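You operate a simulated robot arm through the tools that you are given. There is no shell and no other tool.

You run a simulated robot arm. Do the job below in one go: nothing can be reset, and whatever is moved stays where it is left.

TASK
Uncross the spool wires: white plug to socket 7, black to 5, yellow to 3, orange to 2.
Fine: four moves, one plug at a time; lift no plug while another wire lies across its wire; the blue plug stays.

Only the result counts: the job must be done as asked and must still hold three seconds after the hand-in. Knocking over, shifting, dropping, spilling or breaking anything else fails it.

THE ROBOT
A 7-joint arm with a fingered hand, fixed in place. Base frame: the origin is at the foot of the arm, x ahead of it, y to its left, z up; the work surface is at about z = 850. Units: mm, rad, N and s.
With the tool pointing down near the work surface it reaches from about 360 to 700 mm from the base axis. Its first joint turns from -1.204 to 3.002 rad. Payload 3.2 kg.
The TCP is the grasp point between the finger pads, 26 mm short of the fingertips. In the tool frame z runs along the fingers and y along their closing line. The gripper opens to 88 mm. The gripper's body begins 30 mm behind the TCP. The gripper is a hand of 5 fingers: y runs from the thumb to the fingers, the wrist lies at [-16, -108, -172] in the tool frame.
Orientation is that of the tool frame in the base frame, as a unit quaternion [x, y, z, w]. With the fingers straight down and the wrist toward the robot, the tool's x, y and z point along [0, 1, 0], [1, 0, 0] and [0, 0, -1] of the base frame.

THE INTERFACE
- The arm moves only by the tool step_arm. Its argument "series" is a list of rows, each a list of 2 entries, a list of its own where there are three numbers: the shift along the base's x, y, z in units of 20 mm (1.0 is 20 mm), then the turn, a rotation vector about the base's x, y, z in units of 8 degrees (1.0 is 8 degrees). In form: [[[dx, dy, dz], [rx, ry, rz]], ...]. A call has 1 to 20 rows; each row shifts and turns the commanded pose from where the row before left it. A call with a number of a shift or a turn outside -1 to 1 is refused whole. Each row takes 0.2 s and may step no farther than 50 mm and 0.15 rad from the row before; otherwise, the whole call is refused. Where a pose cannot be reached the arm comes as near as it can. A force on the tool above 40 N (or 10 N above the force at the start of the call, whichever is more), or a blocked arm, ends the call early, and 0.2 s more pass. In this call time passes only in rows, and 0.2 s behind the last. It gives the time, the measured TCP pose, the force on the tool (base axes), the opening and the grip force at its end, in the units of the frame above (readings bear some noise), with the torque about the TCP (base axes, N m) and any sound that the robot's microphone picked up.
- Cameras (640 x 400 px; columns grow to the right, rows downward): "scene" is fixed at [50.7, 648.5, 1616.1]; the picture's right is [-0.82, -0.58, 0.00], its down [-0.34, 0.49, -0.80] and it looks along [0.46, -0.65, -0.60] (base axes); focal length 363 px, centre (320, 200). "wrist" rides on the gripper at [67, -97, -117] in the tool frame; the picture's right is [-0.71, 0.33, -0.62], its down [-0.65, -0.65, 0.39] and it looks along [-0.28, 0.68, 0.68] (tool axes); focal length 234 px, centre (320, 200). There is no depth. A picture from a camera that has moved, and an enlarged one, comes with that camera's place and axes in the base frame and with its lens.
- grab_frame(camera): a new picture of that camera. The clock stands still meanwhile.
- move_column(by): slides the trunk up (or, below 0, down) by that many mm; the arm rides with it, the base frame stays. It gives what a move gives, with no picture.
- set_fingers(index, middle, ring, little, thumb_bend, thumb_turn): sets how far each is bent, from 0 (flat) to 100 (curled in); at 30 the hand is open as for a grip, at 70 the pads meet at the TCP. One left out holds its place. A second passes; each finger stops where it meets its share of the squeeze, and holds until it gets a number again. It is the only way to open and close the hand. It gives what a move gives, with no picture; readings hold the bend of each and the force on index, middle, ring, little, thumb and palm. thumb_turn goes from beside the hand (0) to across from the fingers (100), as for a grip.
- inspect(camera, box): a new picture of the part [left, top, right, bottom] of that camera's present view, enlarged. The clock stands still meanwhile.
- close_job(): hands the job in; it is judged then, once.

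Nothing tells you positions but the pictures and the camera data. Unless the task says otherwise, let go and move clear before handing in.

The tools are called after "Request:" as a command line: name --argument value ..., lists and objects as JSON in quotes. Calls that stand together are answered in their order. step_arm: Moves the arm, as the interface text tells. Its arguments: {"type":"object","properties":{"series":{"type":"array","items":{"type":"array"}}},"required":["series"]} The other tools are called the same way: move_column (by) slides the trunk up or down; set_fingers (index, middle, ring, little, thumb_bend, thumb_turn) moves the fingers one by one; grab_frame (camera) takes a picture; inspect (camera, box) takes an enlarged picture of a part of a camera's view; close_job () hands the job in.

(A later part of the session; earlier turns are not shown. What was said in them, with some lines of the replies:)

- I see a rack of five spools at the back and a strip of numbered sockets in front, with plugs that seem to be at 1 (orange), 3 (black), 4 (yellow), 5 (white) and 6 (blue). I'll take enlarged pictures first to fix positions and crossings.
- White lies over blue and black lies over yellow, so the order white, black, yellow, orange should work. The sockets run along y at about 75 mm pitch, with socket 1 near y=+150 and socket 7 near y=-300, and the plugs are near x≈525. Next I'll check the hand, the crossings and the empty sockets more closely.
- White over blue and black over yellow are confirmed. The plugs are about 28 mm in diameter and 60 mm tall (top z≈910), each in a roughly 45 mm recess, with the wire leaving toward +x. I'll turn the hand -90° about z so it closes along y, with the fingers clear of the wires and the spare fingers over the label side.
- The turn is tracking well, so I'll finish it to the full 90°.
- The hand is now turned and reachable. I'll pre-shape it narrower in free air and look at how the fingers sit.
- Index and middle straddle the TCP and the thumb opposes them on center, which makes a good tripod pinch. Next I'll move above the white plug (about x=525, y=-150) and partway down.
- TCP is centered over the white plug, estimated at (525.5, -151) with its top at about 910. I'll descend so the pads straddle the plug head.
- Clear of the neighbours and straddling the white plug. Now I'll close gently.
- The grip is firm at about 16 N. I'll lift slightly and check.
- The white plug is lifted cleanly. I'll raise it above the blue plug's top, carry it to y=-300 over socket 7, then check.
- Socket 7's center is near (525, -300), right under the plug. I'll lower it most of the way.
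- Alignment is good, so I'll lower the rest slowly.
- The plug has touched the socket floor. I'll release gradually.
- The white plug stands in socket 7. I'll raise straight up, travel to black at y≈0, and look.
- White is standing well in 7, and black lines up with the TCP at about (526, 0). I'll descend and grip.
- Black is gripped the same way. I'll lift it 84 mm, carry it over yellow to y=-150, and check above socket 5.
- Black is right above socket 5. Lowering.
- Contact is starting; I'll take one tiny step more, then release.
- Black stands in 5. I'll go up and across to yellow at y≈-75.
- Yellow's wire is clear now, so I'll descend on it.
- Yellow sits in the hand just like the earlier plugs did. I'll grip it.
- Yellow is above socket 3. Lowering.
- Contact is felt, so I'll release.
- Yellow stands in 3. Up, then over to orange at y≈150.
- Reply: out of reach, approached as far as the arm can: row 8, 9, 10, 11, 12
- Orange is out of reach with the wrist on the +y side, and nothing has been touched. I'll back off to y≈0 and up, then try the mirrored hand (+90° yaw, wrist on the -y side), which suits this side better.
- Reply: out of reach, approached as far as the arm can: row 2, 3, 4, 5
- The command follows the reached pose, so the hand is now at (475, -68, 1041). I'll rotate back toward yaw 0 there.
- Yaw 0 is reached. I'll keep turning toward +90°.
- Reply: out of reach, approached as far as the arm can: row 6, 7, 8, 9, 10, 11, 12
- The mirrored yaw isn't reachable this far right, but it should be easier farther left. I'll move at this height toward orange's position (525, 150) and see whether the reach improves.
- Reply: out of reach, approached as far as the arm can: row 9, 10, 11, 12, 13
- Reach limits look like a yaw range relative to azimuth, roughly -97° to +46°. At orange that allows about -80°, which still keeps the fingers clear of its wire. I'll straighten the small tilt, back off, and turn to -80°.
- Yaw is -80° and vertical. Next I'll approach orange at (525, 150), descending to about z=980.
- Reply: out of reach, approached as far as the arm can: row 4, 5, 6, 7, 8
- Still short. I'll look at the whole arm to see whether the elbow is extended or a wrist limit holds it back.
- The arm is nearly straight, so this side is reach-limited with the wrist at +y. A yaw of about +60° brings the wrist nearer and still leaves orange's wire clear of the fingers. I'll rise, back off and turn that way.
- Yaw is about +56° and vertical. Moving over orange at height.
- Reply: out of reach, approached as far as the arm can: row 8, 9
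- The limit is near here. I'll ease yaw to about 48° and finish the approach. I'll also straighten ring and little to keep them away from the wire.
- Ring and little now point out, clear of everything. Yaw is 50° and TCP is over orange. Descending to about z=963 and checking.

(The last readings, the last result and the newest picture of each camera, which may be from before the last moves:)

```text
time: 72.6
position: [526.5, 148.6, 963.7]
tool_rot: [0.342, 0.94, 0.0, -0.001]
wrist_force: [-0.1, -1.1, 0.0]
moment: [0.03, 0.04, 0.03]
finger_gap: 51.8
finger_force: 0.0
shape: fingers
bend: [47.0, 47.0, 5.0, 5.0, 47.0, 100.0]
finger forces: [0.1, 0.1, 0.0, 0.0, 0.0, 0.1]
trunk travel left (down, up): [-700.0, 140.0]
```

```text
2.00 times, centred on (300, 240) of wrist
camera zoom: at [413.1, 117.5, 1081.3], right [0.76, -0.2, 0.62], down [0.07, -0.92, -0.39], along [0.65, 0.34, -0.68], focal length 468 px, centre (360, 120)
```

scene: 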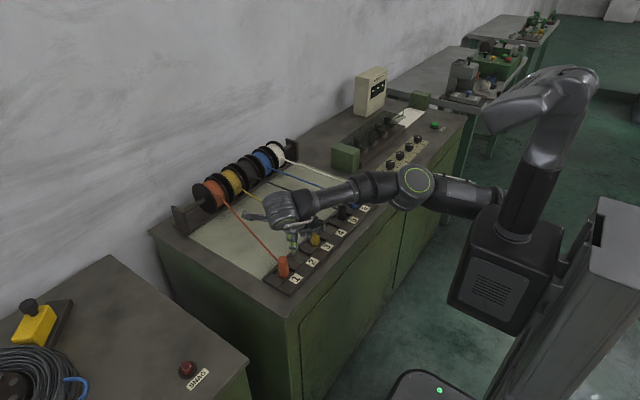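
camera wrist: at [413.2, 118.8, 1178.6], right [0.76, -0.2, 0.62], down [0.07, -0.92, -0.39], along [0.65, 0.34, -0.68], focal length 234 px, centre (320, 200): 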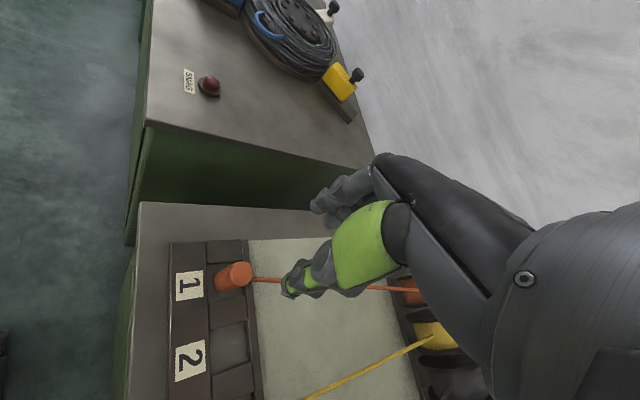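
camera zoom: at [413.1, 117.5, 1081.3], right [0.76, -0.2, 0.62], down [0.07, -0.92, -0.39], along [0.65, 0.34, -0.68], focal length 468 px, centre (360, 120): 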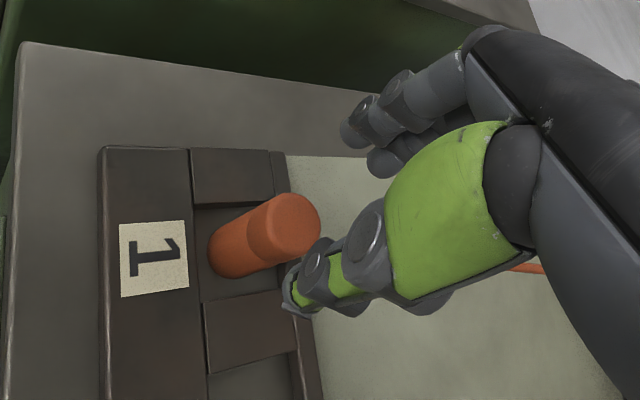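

Alignment matches the earlier grasps to within a few mm. I'll make a small correction and descend.

Request:
step_arm --series '[[[-0.04, 0.09, -0.5], [0, 0, 0]], [[0, 0, -0.8], [0, 0, 0]], [[0, 0, -0.8], [0, 0, 0]], [[0, 0, -0.5], [0, 0, 0]]]'

Request:
inspect --camera "scene" --box '[230, 210, 330, 300]'

Request:
inspect --camera "wrist" --box '[200, 140, 380, 320]'

```text
time: 73.6
position: [525.5, 151.5, 912.0]
tool_rot: [0.342, 0.94, -0.001, 0.0]
wrist_force: [-0.2, -0.1, 0.3]
moment: [-0.01, 0.0, 0.0]
finger_gap: 51.6
finger_force: 0.0
shape: fingers
bend: [47.0, 47.0, 5.0, 5.0, 47.0, 100.0]
finger forces: [0.0, 0.0, 0.1, 0.0, 0.2, 0.0]
trunk travel left (down, up): [-700.0, 140.0]
```

```text
4.44 times, centred on (280, 255) of scene
camera zoom: at [50.7, 648.5, 1616.1], right [-0.82, -0.58, 0.0], down [-0.34, 0.49, -0.8], along [0.46, -0.65, -0.6], focal length 1614 px, centre (498, -44)
```

zoom: 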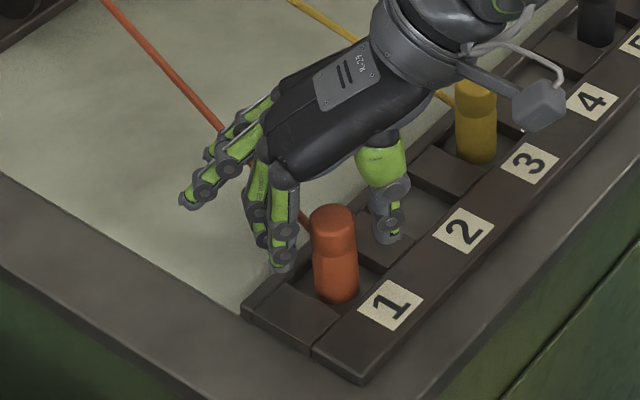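

```text
2.22 times, centred on (290, 230) of wrist
camera zoom: at [412.3, 120.0, 1029.6], right [0.76, -0.2, 0.62], down [0.07, -0.92, -0.39], along [0.65, 0.34, -0.68], focal length 520 px, centre (387, 133)
```

zoom: 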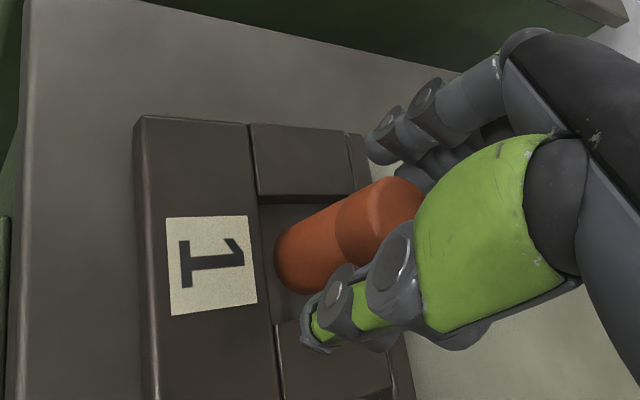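

Request:
step_arm --series '[[[0, 0, -0.3], [0, 0, 0]], [[0, 0, -0.22], [0, 0, 0]]]'

Request:
inspect --camera "scene" --box '[250, 220, 320, 290]'

Request:
inspect --camera "wrist" --box '[200, 140, 380, 320]'

```text
time: 74.2
position: [525.4, 151.5, 901.7]
tool_rot: [0.344, 0.939, -0.001, 0.0]
wrist_force: [0.7, 0.8, 0.3]
moment: [0.03, 0.04, 0.0]
finger_gap: 52.0
finger_force: 0.1
shape: fingers
bend: [47.0, 47.0, 5.0, 5.0, 47.0, 100.0]
finger forces: [0.0, 0.0, 0.0, 0.1, 0.0, 0.0]
trunk travel left (down, up): [-700.0, 140.0]
```

```text
5.71 times, centred on (285, 255) of scene
camera zoom: at [50.7, 648.5, 1616.1], right [-0.82, -0.58, 0.0], down [-0.34, 0.49, -0.8], along [0.46, -0.65, -0.6], focal length 2075 px, centre (520, -114)
```

zoom: 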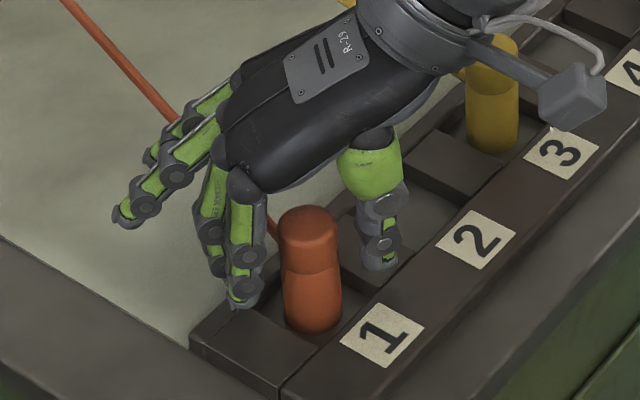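

```text
2.22 times, centred on (290, 230) of wrist
camera zoom: at [412.1, 120.3, 1019.6], right [0.76, -0.2, 0.62], down [0.07, -0.92, -0.39], along [0.65, 0.34, -0.68], focal length 520 px, centre (387, 133)
```

zoom: 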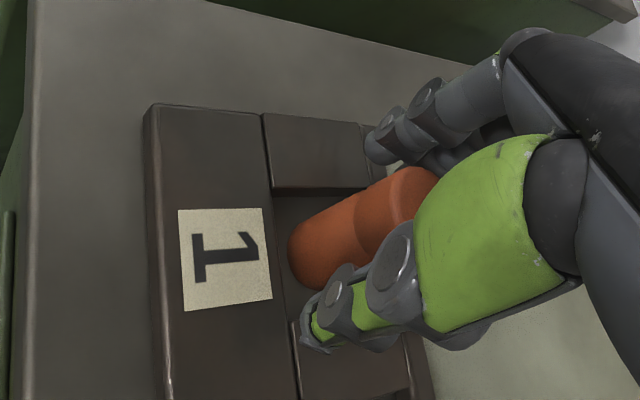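

Orange sits in the hand exactly as the others did. I'll grip.

Request:
set_fingers --index 58 --middle 58 --thumb_bend 58

Request:
set_fingers --index 74 --middle 74 --thumb_bend 74

Request:
inspect --camera "scene" --box '[250, 220, 320, 290]'

Request:
inspect --camera "wrist" --box '[200, 140, 380, 320]'

```text
time: 75.2
position: [525.5, 151.1, 901.7]
tool_rot: [0.343, 0.94, -0.001, 0.0]
wrist_force: [-0.1, -0.4, -0.1]
moment: [-0.01, -0.04, -0.03]
finger_gap: 31.4
finger_force: 0.2
shape: fingers
bend: [57.0, 57.0, 5.0, 5.0, 57.0, 100.0]
finger forces: [0.0, 0.0, 0.0, 0.1, 0.1, 0.1]
trunk travel left (down, up): [-700.0, 140.0]
```

```text
time: 76.2
position: [525.2, 150.7, 902.1]
tool_rot: [0.342, 0.94, -0.001, 0.0]
wrist_force: [-0.2, 0.0, -0.1]
moment: [0.02, 0.0, -0.03]
finger_gap: 22.4
finger_force: 17.2
shape: fingers
bend: [61.0, 63.0, 5.0, 5.0, 61.0, 100.0]
finger forces: [8.3, 8.2, 0.0, 0.0, 16.4, 0.0]
trunk travel left (down, up): [-700.0, 140.0]
```

```text
5.71 times, centred on (285, 255) of scene
camera zoom: at [50.7, 648.5, 1616.1], right [-0.82, -0.58, 0.0], down [-0.34, 0.49, -0.8], along [0.46, -0.65, -0.6], focal length 2075 px, centre (520, -114)
```

zoom: 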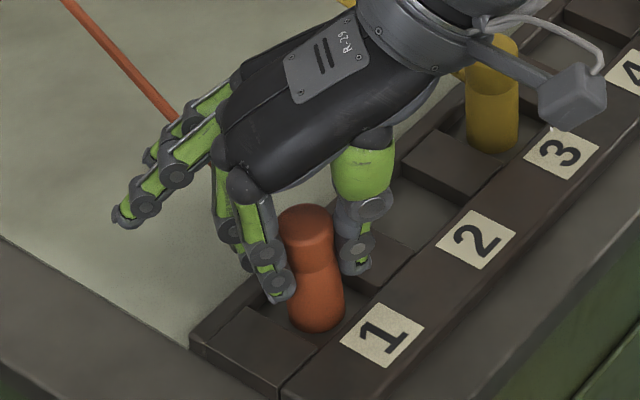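

```text
2.22 times, centred on (290, 230) of wrist
camera zoom: at [412.1, 120.4, 1019.7], right [0.76, -0.2, 0.62], down [0.07, -0.92, -0.39], along [0.65, 0.34, -0.68], focal length 520 px, centre (387, 133)
```

zoom: 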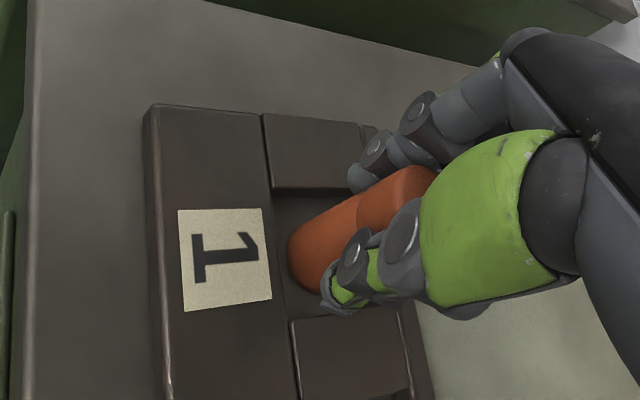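

Firm grip. I'll lift 70 mm, ease the yaw to about 40° to stay in reach, and then carry it to y=75.

Request:
step_arm --series '[[[0, 0, 0.4], [0, 0, 0]], [[0, 0, 0.5], [0, 0, 0]], [[0, 0, 0.6], [0, 0, 0]], [[0, 0, 1], [0, 0, 0]], [[0, 0, 1], [0, 0, 0]]]'

Request:
inspect --camera "scene" --box '[220, 180, 340, 290]'

Request:
step_arm --series '[[[0, 0, 0], [0, 0, -0.6]], [[0, 0, 0], [0, 0, -0.6]]]'

Request:
step_arm --series '[[[0, -0.5, 0], [0, 0, 0]], [[0, -0.65, 0], [0, 0, 0]], [[0, -0.65, 0], [0, 0, 0]], [[0, -0.65, 0], [0, 0, 0]]]'

```text
time: 77.4
position: [524.0, 150.5, 972.6]
tool_rot: [0.344, 0.939, -0.001, 0.0]
wrist_force: [-0.5, 0.8, -0.6]
moment: [-0.03, -0.01, 0.01]
finger_gap: 22.7
finger_force: 16.2
shape: fingers
bend: [61.0, 63.0, 5.0, 5.0, 61.0, 100.0]
finger forces: [8.2, 8.1, 0.1, 0.0, 16.3, 0.1]
trunk travel left (down, up): [-700.0, 140.0]
```

```text
3.64 times, centred on (280, 235) of scene
camera zoom: at [50.7, 648.5, 1616.1], right [-0.82, -0.58, 0.0], down [-0.34, 0.49, -0.8], along [0.46, -0.65, -0.6], focal length 1321 px, centre (466, 73)
```

zoom: 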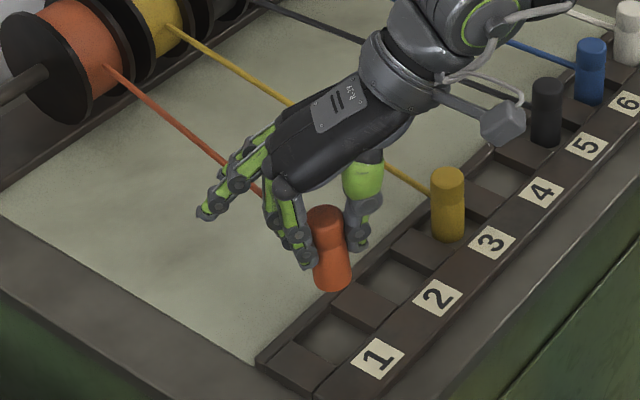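

```text
time: 78.0
position: [523.9, 151.8, 971.6]
tool_rot: [0.422, 0.907, -0.002, 0.0]
wrist_force: [0.1, 0.4, -1.0]
moment: [-0.02, -0.02, -0.03]
finger_gap: 22.5
finger_force: 16.2
shape: fingers
bend: [61.0, 63.0, 5.0, 5.0, 61.0, 100.0]
finger forces: [8.3, 8.0, 0.1, 0.1, 16.4, 0.1]
trunk travel left (down, up): [-700.0, 140.0]
```

```text
time: 79.0
position: [524.6, 102.4, 972.1]
tool_rot: [0.42, 0.907, -0.001, -0.001]
wrist_force: [1.0, 0.2, -1.9]
moment: [0.0, -0.04, 0.04]
finger_gap: 22.4
finger_force: 16.2
shape: fingers
bend: [61.0, 63.0, 5.0, 5.0, 61.0, 100.0]
finger forces: [8.2, 8.0, 0.1, 0.1, 16.3, 0.0]
trunk travel left (down, up): [-700.0, 140.0]
```

Request:
step_arm --series '[[[0, -0.65, 0], [0, 0, 0]], [[0, -0.68, 0], [0, 0, 0]]]'

Request:
inspect --camera "scene" --box '[230, 180, 350, 280]'

Request:
inspect --camera "wrist" --box '[180, 120, 400, 320]'

```text
time: 79.6
position: [526.1, 76.6, 973.6]
tool_rot: [0.42, 0.908, -0.001, 0.0]
wrist_force: [0.2, 0.7, -0.5]
moment: [-0.01, 0.02, -0.04]
finger_gap: 22.7
finger_force: 16.1
shape: fingers
bend: [61.0, 63.0, 5.0, 5.0, 61.0, 100.0]
finger forces: [8.2, 8.0, 0.1, 0.0, 16.3, 0.0]
trunk travel left (down, up): [-700.0, 140.0]
```

```text
4.00 times, centred on (290, 230) of scene
camera zoom: at [50.7, 648.5, 1616.1], right [-0.82, -0.58, 0.0], down [-0.34, 0.49, -0.8], along [0.46, -0.65, -0.6], focal length 1453 px, centre (440, 80)
```

zoom: 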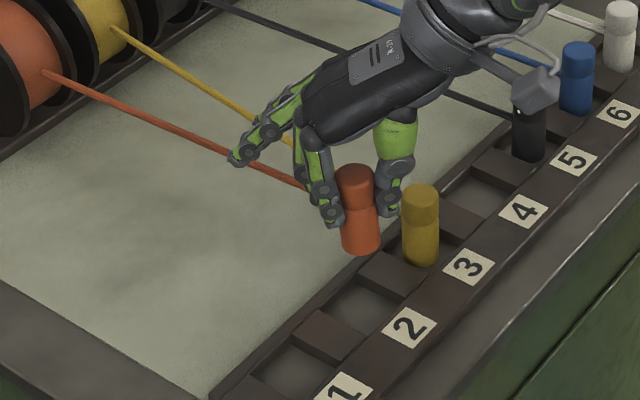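

```text
2.00 times, centred on (290, 220) of wrist
camera zoom: at [409.0, 64.3, 1090.2], right [0.71, -0.32, 0.62], down [-0.08, -0.92, -0.39], along [0.7, 0.23, -0.68], focal length 468 px, centre (380, 160)
```

zoom: 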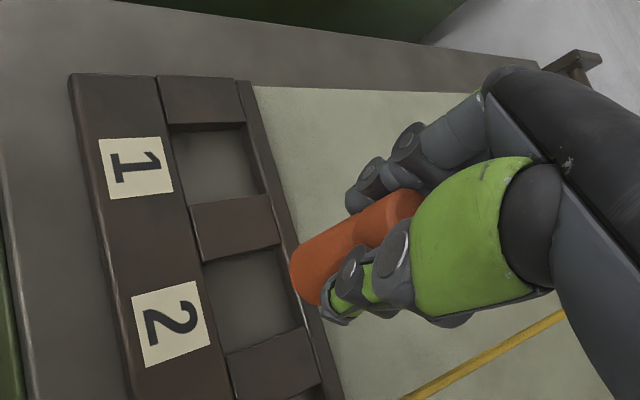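

Orange is above socket 2, with the hand clear of yellow. Lowering most of the way.

Request:
step_arm --series '[[[0, -0.05, -0.8], [0, 0, 0]], [[0, 0, -0.8], [0, 0, 0]], [[0, 0, -0.6], [0, 0, 0]], [[0, 0, -0.35], [0, 0, 0]]]'

Request:
inspect --camera "scene" --box '[250, 200, 340, 275]'

Request:
inspect --camera "wrist" --box '[200, 140, 380, 320]'

```text
time: 80.6
position: [524.4, 74.3, 921.2]
tool_rot: [0.42, 0.908, -0.001, -0.001]
wrist_force: [0.0, -0.2, 0.2]
moment: [-0.02, 0.05, 0.0]
finger_gap: 22.4
finger_force: 16.2
shape: fingers
bend: [61.0, 63.0, 5.0, 5.0, 61.0, 100.0]
finger forces: [8.1, 8.0, 0.0, 0.1, 16.2, 0.0]
trunk travel left (down, up): [-700.0, 140.0]
```

```text
5.33 times, centred on (295, 238) of scene
camera zoom: at [50.7, 648.5, 1616.1], right [-0.82, -0.58, 0.0], down [-0.34, 0.49, -0.8], along [0.46, -0.65, -0.6], focal length 1937 px, centre (453, 0)
```

zoom: 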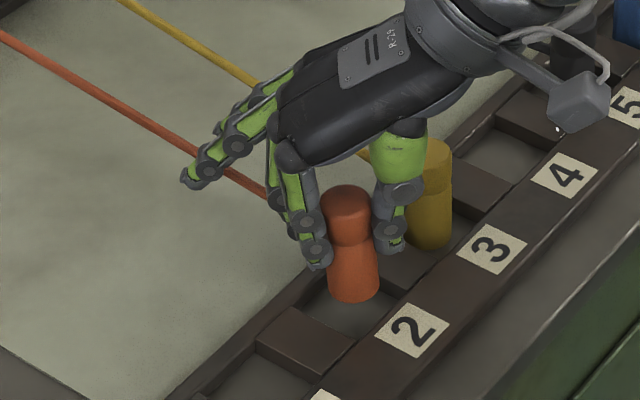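

```text
2.22 times, centred on (290, 230) of wrist
camera zoom: at [408.2, 63.1, 1039.2], right [0.71, -0.32, 0.62], down [-0.08, -0.92, -0.39], along [0.7, 0.23, -0.68], focal length 520 px, centre (387, 133)
```

zoom: 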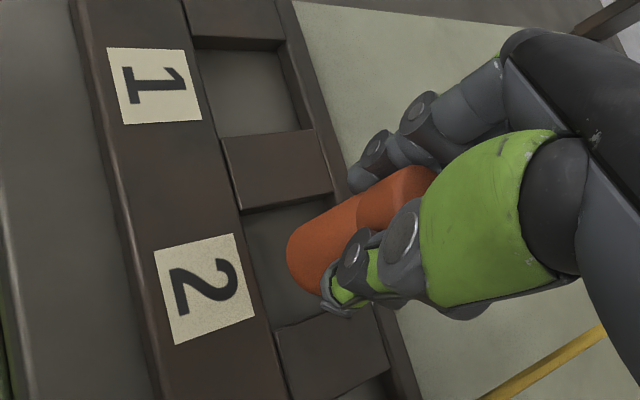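

The bottom of the plug is at about (523, 72), well inside the recess. I'll lower gently.

Request:
step_arm --series '[[[0, 0.05, -0.4], [0, 0, 0]], [[0, 0, -0.3], [0, 0, 0]], [[0, 0, -0.15], [0, 0, 0]], [[0, 0, -0.05], [0, 0, 0]]]'

```text
time: 81.6
position: [525.0, 75.7, 902.4]
tool_rot: [0.422, 0.907, 0.0, 0.0]
wrist_force: [0.6, 0.1, -0.3]
moment: [0.0, -0.03, -0.02]
finger_gap: 22.5
finger_force: 16.6
shape: fingers
bend: [61.0, 63.0, 5.0, 5.0, 61.0, 100.0]
finger forces: [8.2, 8.0, 0.1, 0.0, 16.2, 0.1]
trunk travel left (down, up): [-700.0, 140.0]
```

Request:
step_arm --series '[[[0, 0, -0.05], [0, 0, 0]]]'

```text
time: 82.0
position: [525.0, 75.3, 902.4]
tool_rot: [0.42, 0.908, 0.0, 0.0]
wrist_force: [-0.2, -0.9, 1.7]
moment: [-0.01, -0.01, 0.0]
finger_gap: 22.5
finger_force: 16.3
shape: fingers
bend: [61.0, 63.0, 5.0, 5.0, 61.0, 100.0]
finger forces: [8.3, 8.3, 0.1, 0.0, 16.7, 0.1]
trunk travel left (down, up): [-700.0, 140.0]
```

Request:
step_arm --series '[[[0, 0, -0.03], [0, 0, 0]]]'

Request:
set_fingers --index 59 --middle 60 --thumb_bend 59

Request:
inspect --camera "scene" --box '[250, 200, 340, 275]'

```text
time: 82.4
position: [523.7, 75.0, 901.7]
tool_rot: [0.42, 0.908, 0.001, 0.0]
wrist_force: [0.5, -0.3, 3.0]
moment: [0.04, -0.05, -0.01]
finger_gap: 22.5
finger_force: 17.6
shape: fingers
bend: [61.0, 63.0, 5.0, 5.0, 61.0, 100.0]
finger forces: [8.3, 8.7, 0.0, 0.0, 16.9, 0.0]
trunk travel left (down, up): [-700.0, 140.0]
```

```text
time: 83.4
position: [524.5, 74.1, 900.3]
tool_rot: [0.42, 0.908, -0.001, 0.0]
wrist_force: [-0.4, 1.0, 0.2]
moment: [0.01, 0.02, 0.0]
finger_gap: 27.5
finger_force: 0.6
shape: fingers
bend: [59.0, 60.0, 5.0, 5.0, 59.0, 100.0]
finger forces: [0.0, 0.5, 0.0, 0.0, 0.8, 0.0]
trunk travel left (down, up): [-700.0, 140.0]
```

```text
5.33 times, centred on (295, 238) of scene
camera zoom: at [50.7, 648.5, 1616.1], right [-0.82, -0.58, 0.0], down [-0.34, 0.49, -0.8], along [0.46, -0.65, -0.6], focal length 1937 px, centre (453, 0)
```

zoom: 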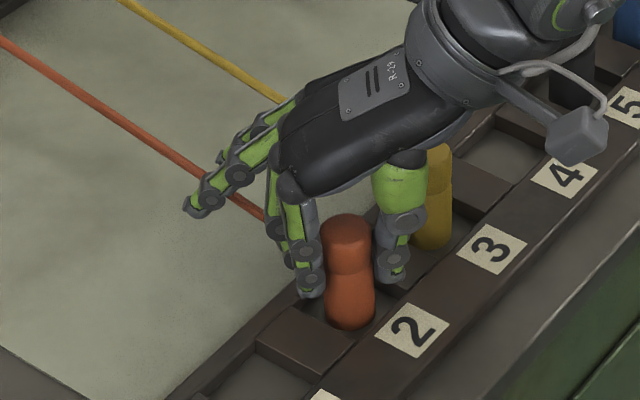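

Orange is seated. I'll open fully and rise straight up.

Request:
set_fingers --index 47 --middle 47 --thumb_bend 47

Request:
step_arm --series '[[[0, 0, 0.4], [0, 0, 0]], [[0, 0, 0.8], [0, 0, 0]], [[0, 0, 0.9], [0, 0, 0]], [[0, 0, 1], [0, 0, 0]], [[0, 0, 1], [0, 0, 0]], [[0, 0, 1], [0, 0, 0]], [[0, 0, 1], [0, 0, 0]], [[0, 0, 1], [0, 0, 0]]]'

Request:
grab_frame --camera "scene"

Request:
inspect --camera "scene" --box '[250, 160, 400, 300]'

Request:
grab_frame --camera "wrist"

```text
time: 84.4
position: [524.3, 74.7, 900.6]
tool_rot: [0.42, 0.907, -0.001, 0.0]
wrist_force: [0.5, -0.5, 1.0]
moment: [0.0, -0.01, 0.03]
finger_gap: 52.0
finger_force: 0.0
shape: fingers
bend: [47.0, 47.0, 5.0, 5.0, 47.0, 100.0]
finger forces: [0.1, 0.0, 0.0, 0.1, 0.1, 0.0]
trunk travel left (down, up): [-700.0, 140.0]
```

```text
time: 86.2
position: [524.1, 73.9, 1042.2]
tool_rot: [0.42, 0.907, 0.0, 0.0]
wrist_force: [-0.1, 0.7, -0.1]
moment: [-0.03, 0.02, 0.05]
finger_gap: 51.8
finger_force: 0.1
shape: fingers
bend: [47.0, 47.0, 5.0, 5.0, 47.0, 100.0]
finger forces: [0.1, 0.0, 0.0, 0.0, 0.0, 0.0]
trunk travel left (down, up): [-700.0, 140.0]
```

```text
taken
```

scene: 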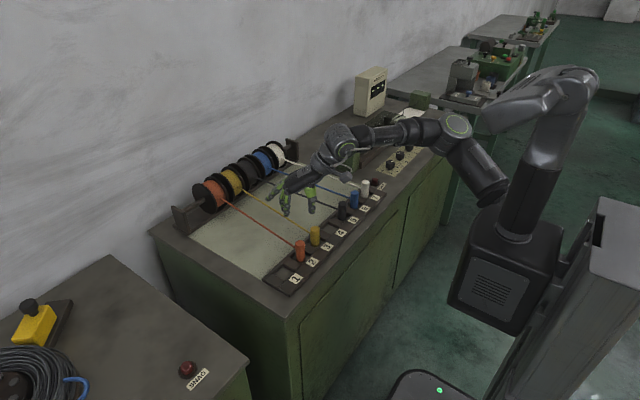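

```text
2.86 times, centred on (325, 230) of scene
camera zoom: at [50.7, 648.5, 1616.1], right [-0.82, -0.58, 0.0], down [-0.34, 0.49, -0.8], along [0.46, -0.65, -0.6], focal length 1038 px, centre (306, 114)
```

zoom: 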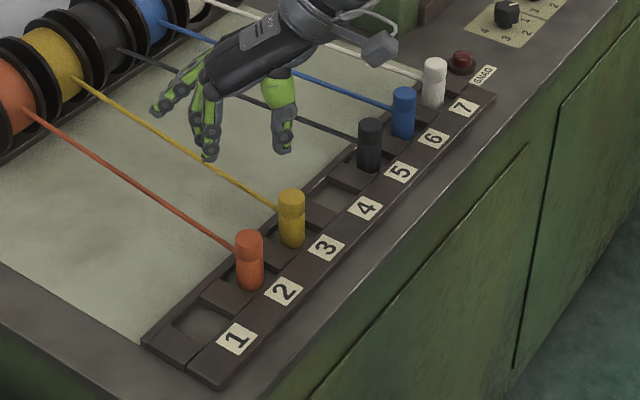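

```text
taken
camera wrist: at [408.3, 62.3, 1160.8], right [0.71, -0.32, 0.62], down [-0.08, -0.92, -0.39], along [0.7, 0.23, -0.68], focal length 234 px, centre (320, 200)
```

wrist: 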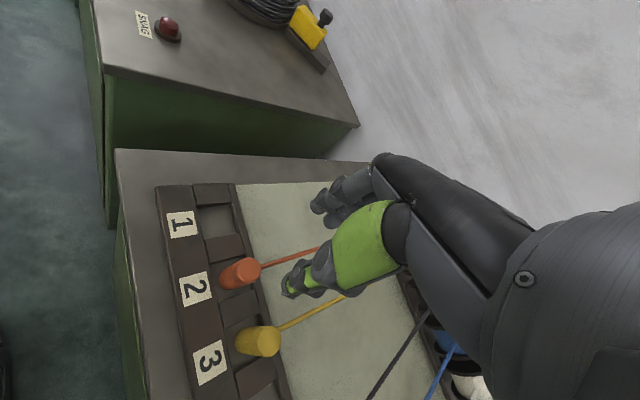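

All five plugs stand where asked: orange 2, yellow 3, black 5, blue 6, white 7, with no wires crossing and the hand clear. One last close look before handing in.

Request:
inspect --camera "scene" --box '[280, 170, 390, 270]'

```text
4.00 times, centred on (335, 220) of scene
camera zoom: at [50.7, 648.5, 1616.1], right [-0.82, -0.58, 0.0], down [-0.34, 0.49, -0.8], along [0.46, -0.65, -0.6], focal length 1453 px, centre (260, 120)
```

zoom: 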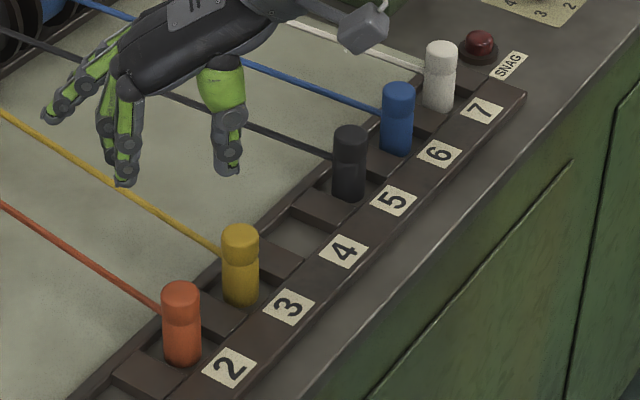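

The plugs are upright and seated, the SNAG lamp is dark and the hand is well clear, so I'm handing in.

Request:
close_job

```text
The job is handed in.
```

The wires are uncrossed: white is in socket 7, black in 5, yellow in 3 and orange in 2. Blue stayed in 6.

I made four moves, one plug at a time: white first, then black, yellow and orange. White lay over blue and black lay over yellow, so no plug was lifted with another wire across its own.

In the last pictures before handing in, all five plugs stood upright in their sockets, no wires crossed and the SNAG lamp was dark. The hand was open and well clear above them. Nothing was knocked, shifted or dropped that I could see. The hand-in was accepted, but it gave no verdict.

Orange took a few tries to reach because the arm ran out of reach on that side. I backed off and turned the hand the other way before gripping the plug, and nothing was touched during those attempts.
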